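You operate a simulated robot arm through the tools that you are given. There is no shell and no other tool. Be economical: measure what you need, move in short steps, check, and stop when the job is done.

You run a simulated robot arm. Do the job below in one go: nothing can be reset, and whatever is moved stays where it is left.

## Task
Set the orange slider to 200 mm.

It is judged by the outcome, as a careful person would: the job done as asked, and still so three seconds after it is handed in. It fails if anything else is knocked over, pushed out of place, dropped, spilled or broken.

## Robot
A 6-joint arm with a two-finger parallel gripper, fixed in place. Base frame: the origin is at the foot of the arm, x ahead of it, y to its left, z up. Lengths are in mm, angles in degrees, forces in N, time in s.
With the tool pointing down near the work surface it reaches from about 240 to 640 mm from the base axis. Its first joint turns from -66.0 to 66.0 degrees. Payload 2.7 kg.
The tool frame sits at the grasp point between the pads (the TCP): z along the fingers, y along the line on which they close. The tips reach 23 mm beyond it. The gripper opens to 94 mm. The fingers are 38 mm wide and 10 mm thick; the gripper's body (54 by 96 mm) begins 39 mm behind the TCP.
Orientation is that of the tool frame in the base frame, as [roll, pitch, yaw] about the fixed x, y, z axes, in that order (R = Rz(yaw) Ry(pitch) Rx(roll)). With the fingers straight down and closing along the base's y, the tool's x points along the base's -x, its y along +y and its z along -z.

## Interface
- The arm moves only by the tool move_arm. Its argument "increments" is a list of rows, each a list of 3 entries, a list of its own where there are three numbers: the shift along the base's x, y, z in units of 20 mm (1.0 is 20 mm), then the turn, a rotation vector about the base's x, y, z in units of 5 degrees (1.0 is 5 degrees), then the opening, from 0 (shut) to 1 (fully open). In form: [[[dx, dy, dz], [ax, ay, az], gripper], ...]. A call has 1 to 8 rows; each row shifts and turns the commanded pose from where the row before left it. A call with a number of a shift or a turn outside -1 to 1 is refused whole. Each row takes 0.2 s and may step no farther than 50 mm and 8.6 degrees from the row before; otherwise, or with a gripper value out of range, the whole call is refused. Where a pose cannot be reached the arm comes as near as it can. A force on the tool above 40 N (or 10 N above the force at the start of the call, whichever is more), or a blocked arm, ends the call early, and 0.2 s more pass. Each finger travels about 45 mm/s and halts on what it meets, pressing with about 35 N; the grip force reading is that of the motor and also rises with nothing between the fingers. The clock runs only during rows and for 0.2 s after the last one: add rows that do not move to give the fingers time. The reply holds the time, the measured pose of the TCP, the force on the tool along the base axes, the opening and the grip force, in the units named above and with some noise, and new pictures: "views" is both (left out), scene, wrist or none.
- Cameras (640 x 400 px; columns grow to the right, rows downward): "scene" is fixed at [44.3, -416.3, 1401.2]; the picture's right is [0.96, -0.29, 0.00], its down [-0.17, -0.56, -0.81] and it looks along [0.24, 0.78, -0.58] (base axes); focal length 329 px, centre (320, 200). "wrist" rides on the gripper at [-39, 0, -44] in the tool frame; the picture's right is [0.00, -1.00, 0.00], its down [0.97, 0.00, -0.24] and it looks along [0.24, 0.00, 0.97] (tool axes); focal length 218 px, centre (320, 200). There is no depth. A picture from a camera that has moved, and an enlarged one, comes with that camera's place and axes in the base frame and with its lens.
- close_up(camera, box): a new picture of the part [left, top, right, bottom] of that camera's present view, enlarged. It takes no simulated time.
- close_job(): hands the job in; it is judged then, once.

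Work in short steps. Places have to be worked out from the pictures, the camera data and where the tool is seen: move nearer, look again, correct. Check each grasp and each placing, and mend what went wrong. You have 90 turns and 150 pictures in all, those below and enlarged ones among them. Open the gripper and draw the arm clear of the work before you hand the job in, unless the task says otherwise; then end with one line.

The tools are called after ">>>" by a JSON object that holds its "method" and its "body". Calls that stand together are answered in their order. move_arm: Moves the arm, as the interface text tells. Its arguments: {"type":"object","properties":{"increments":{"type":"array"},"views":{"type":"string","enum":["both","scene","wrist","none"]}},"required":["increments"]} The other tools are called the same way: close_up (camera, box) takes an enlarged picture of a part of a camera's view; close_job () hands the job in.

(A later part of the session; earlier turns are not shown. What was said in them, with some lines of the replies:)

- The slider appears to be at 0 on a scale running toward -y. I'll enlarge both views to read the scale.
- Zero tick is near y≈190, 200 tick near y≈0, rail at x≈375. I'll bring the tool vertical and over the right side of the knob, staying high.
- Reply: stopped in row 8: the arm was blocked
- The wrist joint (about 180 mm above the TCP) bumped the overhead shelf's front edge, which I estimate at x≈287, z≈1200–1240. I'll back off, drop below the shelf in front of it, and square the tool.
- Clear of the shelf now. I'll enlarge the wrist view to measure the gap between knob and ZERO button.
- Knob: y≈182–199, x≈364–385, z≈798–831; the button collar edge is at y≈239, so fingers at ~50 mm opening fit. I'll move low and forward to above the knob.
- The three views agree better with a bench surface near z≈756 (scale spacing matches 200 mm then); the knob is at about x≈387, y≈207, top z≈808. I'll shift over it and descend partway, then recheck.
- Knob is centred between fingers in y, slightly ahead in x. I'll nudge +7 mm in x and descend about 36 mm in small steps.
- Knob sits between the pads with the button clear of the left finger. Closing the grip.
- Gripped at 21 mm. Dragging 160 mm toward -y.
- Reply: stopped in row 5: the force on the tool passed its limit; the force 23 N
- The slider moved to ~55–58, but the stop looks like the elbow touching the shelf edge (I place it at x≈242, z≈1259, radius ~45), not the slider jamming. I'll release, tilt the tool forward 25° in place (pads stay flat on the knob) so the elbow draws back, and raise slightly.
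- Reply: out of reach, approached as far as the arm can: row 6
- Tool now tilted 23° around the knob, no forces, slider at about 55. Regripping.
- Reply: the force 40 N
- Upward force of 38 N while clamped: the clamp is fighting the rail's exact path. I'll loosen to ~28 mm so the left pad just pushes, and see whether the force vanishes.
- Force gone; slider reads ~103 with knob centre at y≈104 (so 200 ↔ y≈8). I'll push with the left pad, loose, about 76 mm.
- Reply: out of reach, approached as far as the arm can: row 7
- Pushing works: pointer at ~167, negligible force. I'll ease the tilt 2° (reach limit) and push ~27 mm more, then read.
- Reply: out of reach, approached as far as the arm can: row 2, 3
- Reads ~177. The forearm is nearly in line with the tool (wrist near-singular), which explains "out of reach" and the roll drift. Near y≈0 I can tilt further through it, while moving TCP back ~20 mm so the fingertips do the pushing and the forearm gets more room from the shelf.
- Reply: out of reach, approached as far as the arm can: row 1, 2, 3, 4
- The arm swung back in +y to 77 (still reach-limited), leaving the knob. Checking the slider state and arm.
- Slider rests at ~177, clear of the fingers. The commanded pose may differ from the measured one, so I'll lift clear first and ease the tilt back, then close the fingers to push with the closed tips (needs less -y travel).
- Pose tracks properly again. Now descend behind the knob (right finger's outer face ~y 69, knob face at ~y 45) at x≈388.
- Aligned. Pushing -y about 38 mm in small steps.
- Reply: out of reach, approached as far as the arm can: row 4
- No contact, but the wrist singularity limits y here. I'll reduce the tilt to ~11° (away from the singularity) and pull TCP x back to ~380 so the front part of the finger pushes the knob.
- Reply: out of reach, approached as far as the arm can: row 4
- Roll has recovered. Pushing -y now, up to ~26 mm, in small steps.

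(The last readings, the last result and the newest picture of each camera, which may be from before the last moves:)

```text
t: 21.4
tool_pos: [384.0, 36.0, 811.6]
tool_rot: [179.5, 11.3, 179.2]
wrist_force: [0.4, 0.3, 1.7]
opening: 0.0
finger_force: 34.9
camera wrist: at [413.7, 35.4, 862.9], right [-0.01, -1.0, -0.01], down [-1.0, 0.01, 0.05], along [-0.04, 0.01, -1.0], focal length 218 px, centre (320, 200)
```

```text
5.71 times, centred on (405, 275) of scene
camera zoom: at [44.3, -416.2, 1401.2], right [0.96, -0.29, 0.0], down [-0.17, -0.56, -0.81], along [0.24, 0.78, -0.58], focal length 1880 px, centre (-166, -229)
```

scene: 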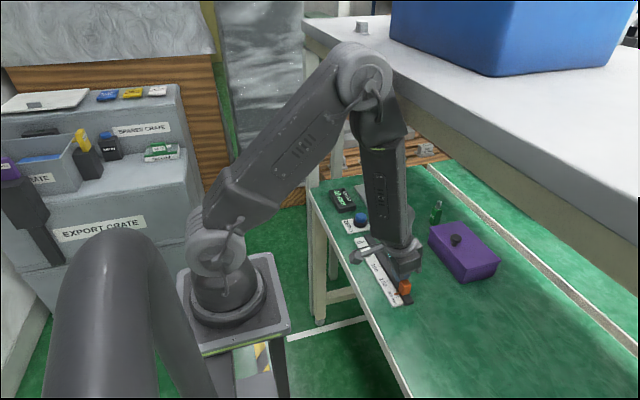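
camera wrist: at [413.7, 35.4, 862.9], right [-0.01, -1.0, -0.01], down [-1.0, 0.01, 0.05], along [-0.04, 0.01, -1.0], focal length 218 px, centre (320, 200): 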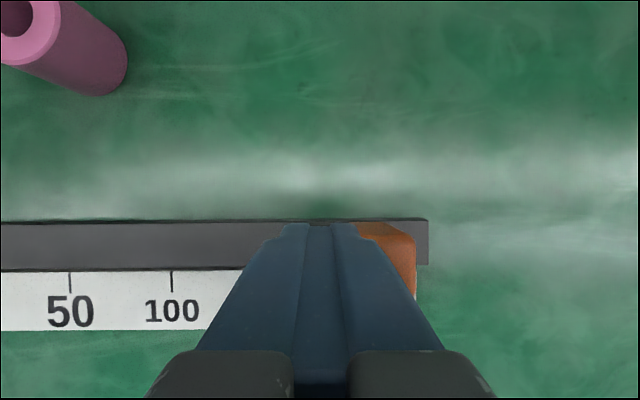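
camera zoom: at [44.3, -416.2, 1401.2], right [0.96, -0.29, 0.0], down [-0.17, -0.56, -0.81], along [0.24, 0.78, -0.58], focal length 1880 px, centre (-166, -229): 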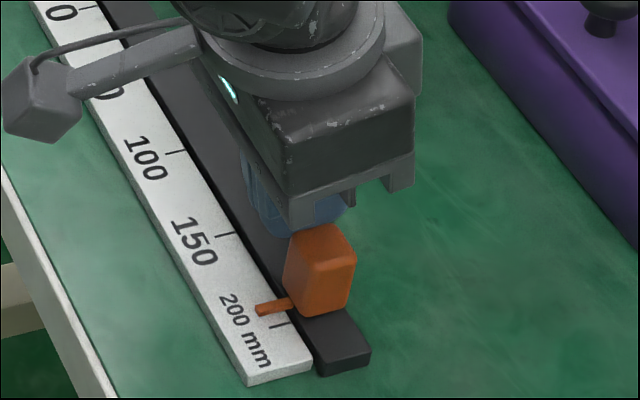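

Tracking well now. Parallax-corrected the pointer reads ~193 (knob y≈15.5 agrees). Pushing 6 mm more.

>>> {"method": "move_arm", "body": {"increments": [[[0, -0.15, 0], [0, 0, 0], 0.0], [[0, -0.15, 0], [0, 0, 0], 0.0]], "views": "none"}}

>>> {"method": "close_up", "body": {"camera": "scene", "box": [385, 270, 421, 306]}}

```text
t: 22.1
tool_pos: [384.6, 31.3, 812.0]
tool_rot: [179.6, 11.2, 179.2]
wrist_force: [-0.9, -0.3, -0.2]
opening: 0.0
finger_force: 35.2
```

```text
11.11 times, centred on (403, 288) of scene
camera zoom: at [44.3, -416.2, 1401.2], right [0.96, -0.29, 0.0], down [-0.17, -0.56, -0.81], along [0.24, 0.78, -0.58], focal length 3656 px, centre (-602, -778)
```

zoom: 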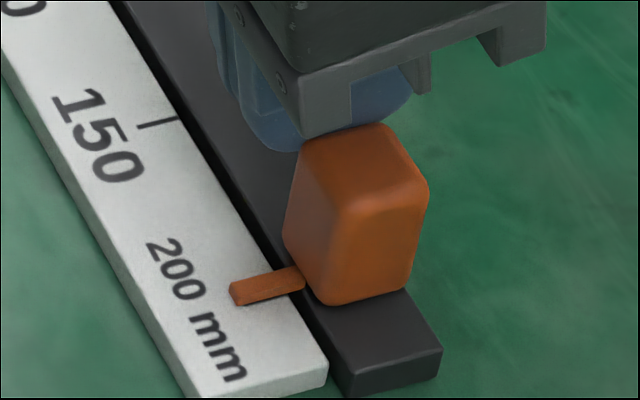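

Pointer nearly covers the 200 tick (I estimate ~199). I'll back off in +y and up to read it from above.

>>> {"method": "move_arm", "body": {"increments": [[[0, 0.5, 0], [0, 0, 0], 0.0], [[0, 0.6, 0.5], [0, 0, 0], 0.0], [[-0.4, 0.6, 0.7], [0, 0, 0], 0.0], [[-0.8, 0.6, 0.6], [0, 0, 0], 0.0], [[-0.8, 0, 0], [0, 0, 0], 0.0], [[-0.4, 0, 0], [0, 0, 0], 0.0]]}}

>>> {"method": "close_up", "body": {"camera": "scene", "box": [385, 270, 421, 306]}}

```text
t: 23.4
tool_pos: [353.9, 71.8, 845.1]
tool_rot: [179.7, 11.7, 179.2]
wrist_force: [-0.8, 0.0, -0.3]
opening: 0.2
finger_force: 34.9
out of reach, approached as far as the arm can: row 2, 3, 5, 6
camera wrist: at [383.7, 71.3, 897.2], right [-0.01, -1.0, 0.0], down [-1.0, 0.01, 0.04], along [-0.04, 0.0, -1.0], focal length 218 px, centre (320, 200)
```

scene: 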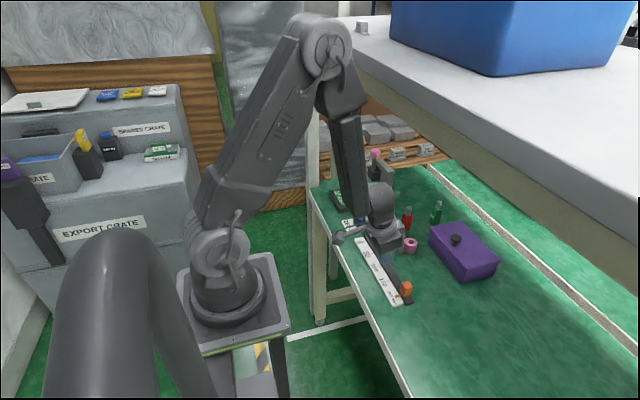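
wrist: 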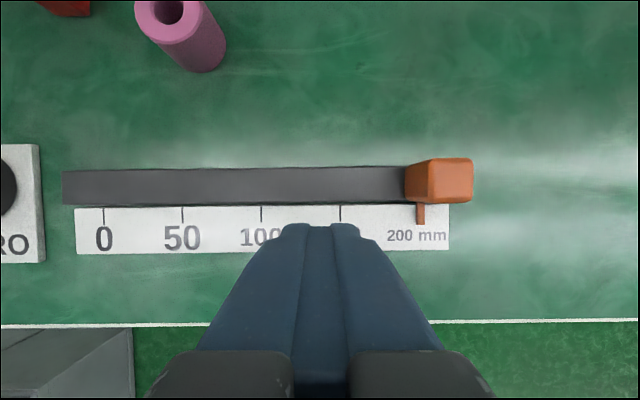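

```text
11.11 times, centred on (403, 288) of scene
camera zoom: at [44.3, -416.2, 1401.2], right [0.96, -0.29, 0.0], down [-0.17, -0.56, -0.81], along [0.24, 0.78, -0.58], focal length 3656 px, centre (-602, -778)
```

zoom: 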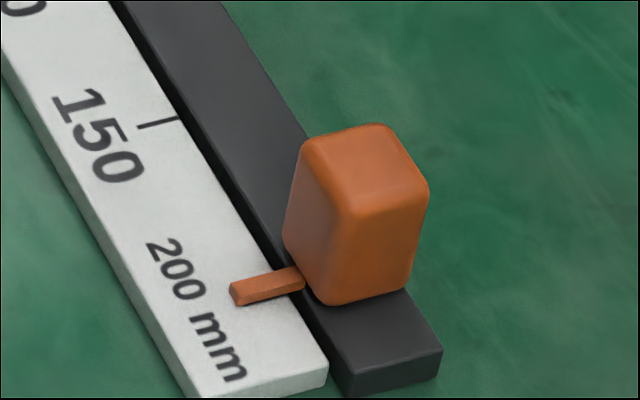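

The overhead view shows the pointer right at 200 (ticks 79 px per 50 mm → 200 at col ≈419). Zooming, then I'll view squarely to remove parallax.

>>> {"method": "close_up", "body": {"camera": "wrist", "box": [320, 150, 480, 250]}}

>>> {"method": "move_arm", "body": {"increments": [[[-0.8, -0.6, 0.5], [0, 0.5, 0], 0.3], [[-0.8, -0.6, 0.5], [0, 0.5, 0], 0.5], [[-0.8, -0.6, 0.5], [0, 0.5, 0], 0.7], [[-0.6, -0.6, 0.5], [0, 0.4, 0], 1], [[-0.4, -0.6, 0], [0, 0, 0], 1]]}}

```text
4.00 times, centred on (400, 200) of wrist
camera zoom: at [383.7, 71.3, 897.2], right [-0.01, -1.0, 0.0], down [-1.0, 0.01, 0.04], along [-0.04, 0.0, -1.0], focal length 873 px, centre (0, 200)
```

zoom: 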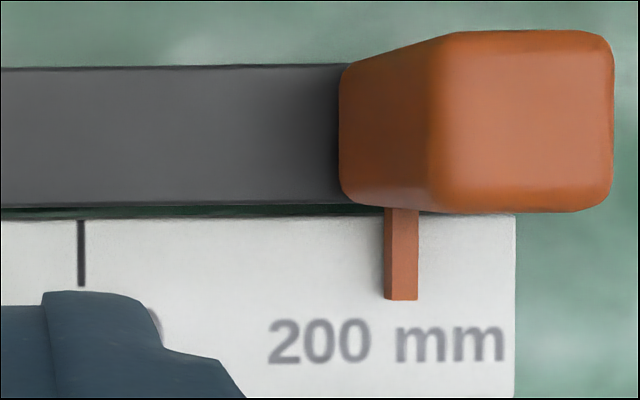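

```text
t: 24.6
tool_pos: [287.1, 12.2, 879.4]
tool_rot: [-178.8, 4.4, 179.1]
wrist_force: [-0.9, -0.5, 0.1]
opening: 93.9
finger_force: 0.0
out of reach, approached as far as the arm can: row 1, 2
camera wrist: at [321.5, 12.3, 927.7], right [-0.02, -1.0, 0.02], down [-0.99, 0.02, 0.17], along [-0.17, -0.02, -0.99], focal length 218 px, centre (320, 200)
```

scene: 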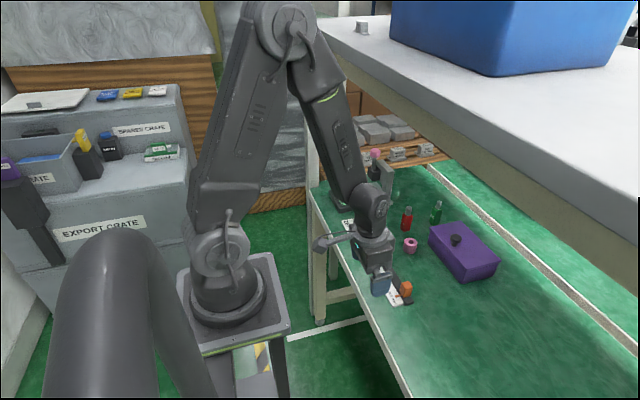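
wrist: 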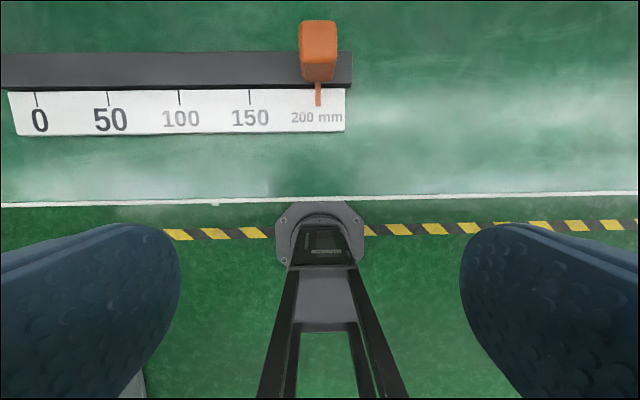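

Now the pointer is right under the camera with no sideways parallax. Zooming to measure it against the ticks.

>>> {"method": "close_up", "body": {"camera": "wrist", "box": [230, 60, 358, 140]}}

>>> {"method": "close_up", "body": {"camera": "wrist", "box": [20, 30, 360, 242]}}

```text
5.00 times, centred on (294, 100) of wrist
camera zoom: at [321.5, 12.3, 927.7], right [-0.02, -1.0, 0.02], down [-0.99, 0.02, 0.17], along [-0.17, -0.02, -0.99], focal length 1091 px, centre (450, 700)
```

zoom: 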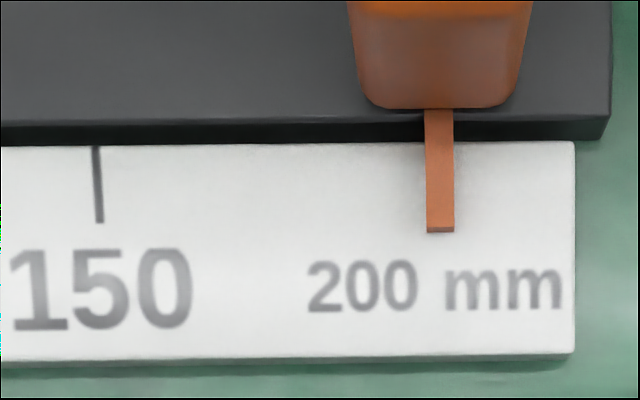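

```text
1.88 times, centred on (190, 136) of wrist
camera zoom: at [321.5, 12.3, 927.7], right [-0.02, -1.0, 0.02], down [-0.99, 0.02, 0.17], along [-0.17, -0.02, -0.99], focal length 411 px, centre (565, 320)
```

zoom: 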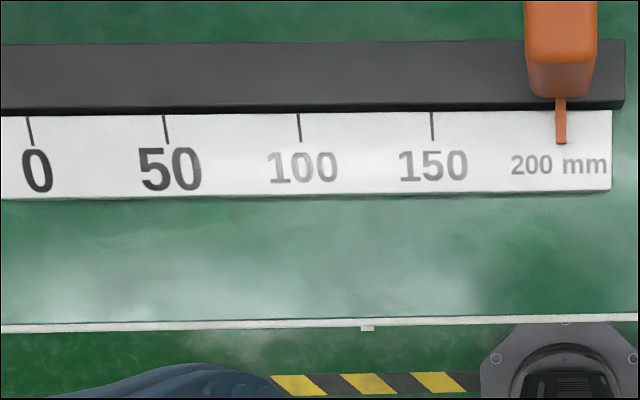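

Ticks extrapolate to 200 at ≈563 px and the pointer is at ≈561.5 px, i.e. 199–200 mm; another nudge would be within control error. I'll retract the open gripper clear of the bench and confirm.

>>> {"method": "move_arm", "body": {"increments": [[[-0.8, 0, 0.4], [0, 0, 0], 1], [[-0.8, 0, 0.6], [0, 0, 0], 1], [[-0.4, 0, 0.8], [0, 0, 0], 1], [[0, 0, 0.8], [0, 0, 0], 1], [[0, 0, 0.8], [0, 0, 0], 1]]}}

>>> {"method": "close_up", "body": {"camera": "scene", "box": [310, 160, 510, 310]}}

>>> {"method": "close_up", "body": {"camera": "wrist", "box": [50, 0, 370, 200]}}

```text
t: 25.9
tool_pos: [257.8, 13.9, 949.1]
tool_rot: [-178.8, 4.4, 179.1]
wrist_force: [-0.3, -0.1, 0.5]
opening: 94.2
finger_force: 0.0
out of reach, approached as far as the arm can: row 2, 3
camera wrist: at [293.7, 13.7, 996.7], right [-0.02, -1.0, 0.02], down [-0.99, 0.02, 0.17], along [-0.17, -0.02, -0.99], focal length 218 px, centre (320, 200)
```

scene: 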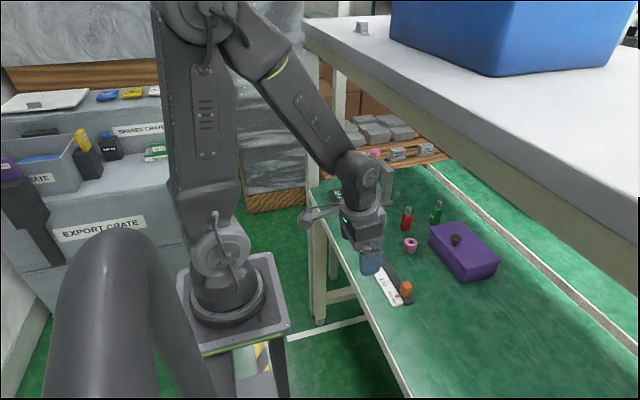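
wrist: 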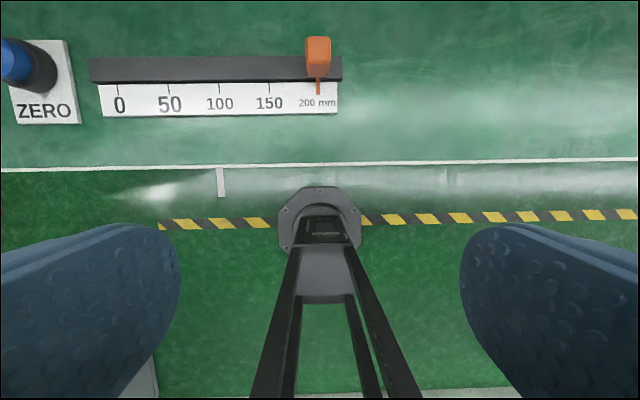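

```text
2.67 times, centred on (410, 235) of scene
camera zoom: at [44.3, -416.3, 1401.2], right [0.96, -0.29, 0.0], down [-0.17, -0.56, -0.81], along [0.24, 0.78, -0.58], focal length 878 px, centre (80, 107)
```

zoom: 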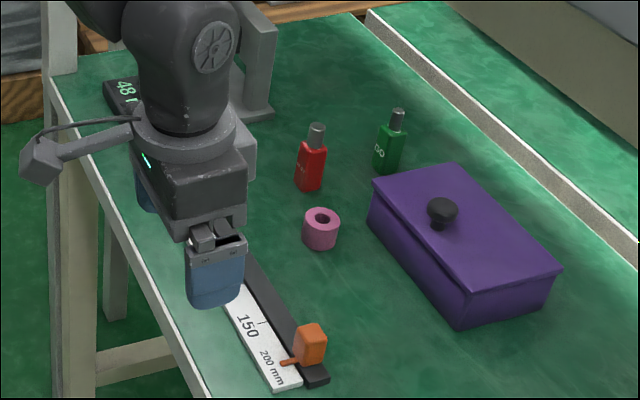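

```text
2.00 times, centred on (210, 100) of wrist
camera zoom: at [293.7, 13.7, 996.7], right [-0.02, -1.0, 0.02], down [-0.99, 0.02, 0.17], along [-0.17, -0.02, -0.99], focal length 436 px, centre (540, 400)
```

zoom: 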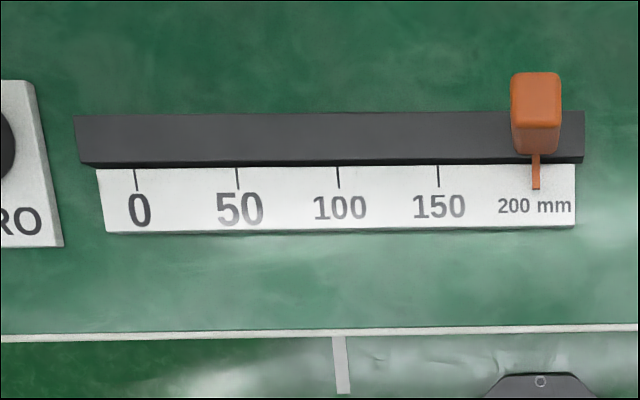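

The pointer covers the 200 mark, everything else on the bench is where it was, and the arm is clear with the gripper open. Handing in.

>>> {"method": "close_job", "body": {}}

```text
The job is handed in.
```

The orange slider is at the 200 mm mark, reading about 199.3 mm when I measured it from overhead. The arm briefly bumped the overhead shelf's front edge on the way in, and nothing on the bench or shelf appears to have moved. The arm is drawn clear with the gripper open.
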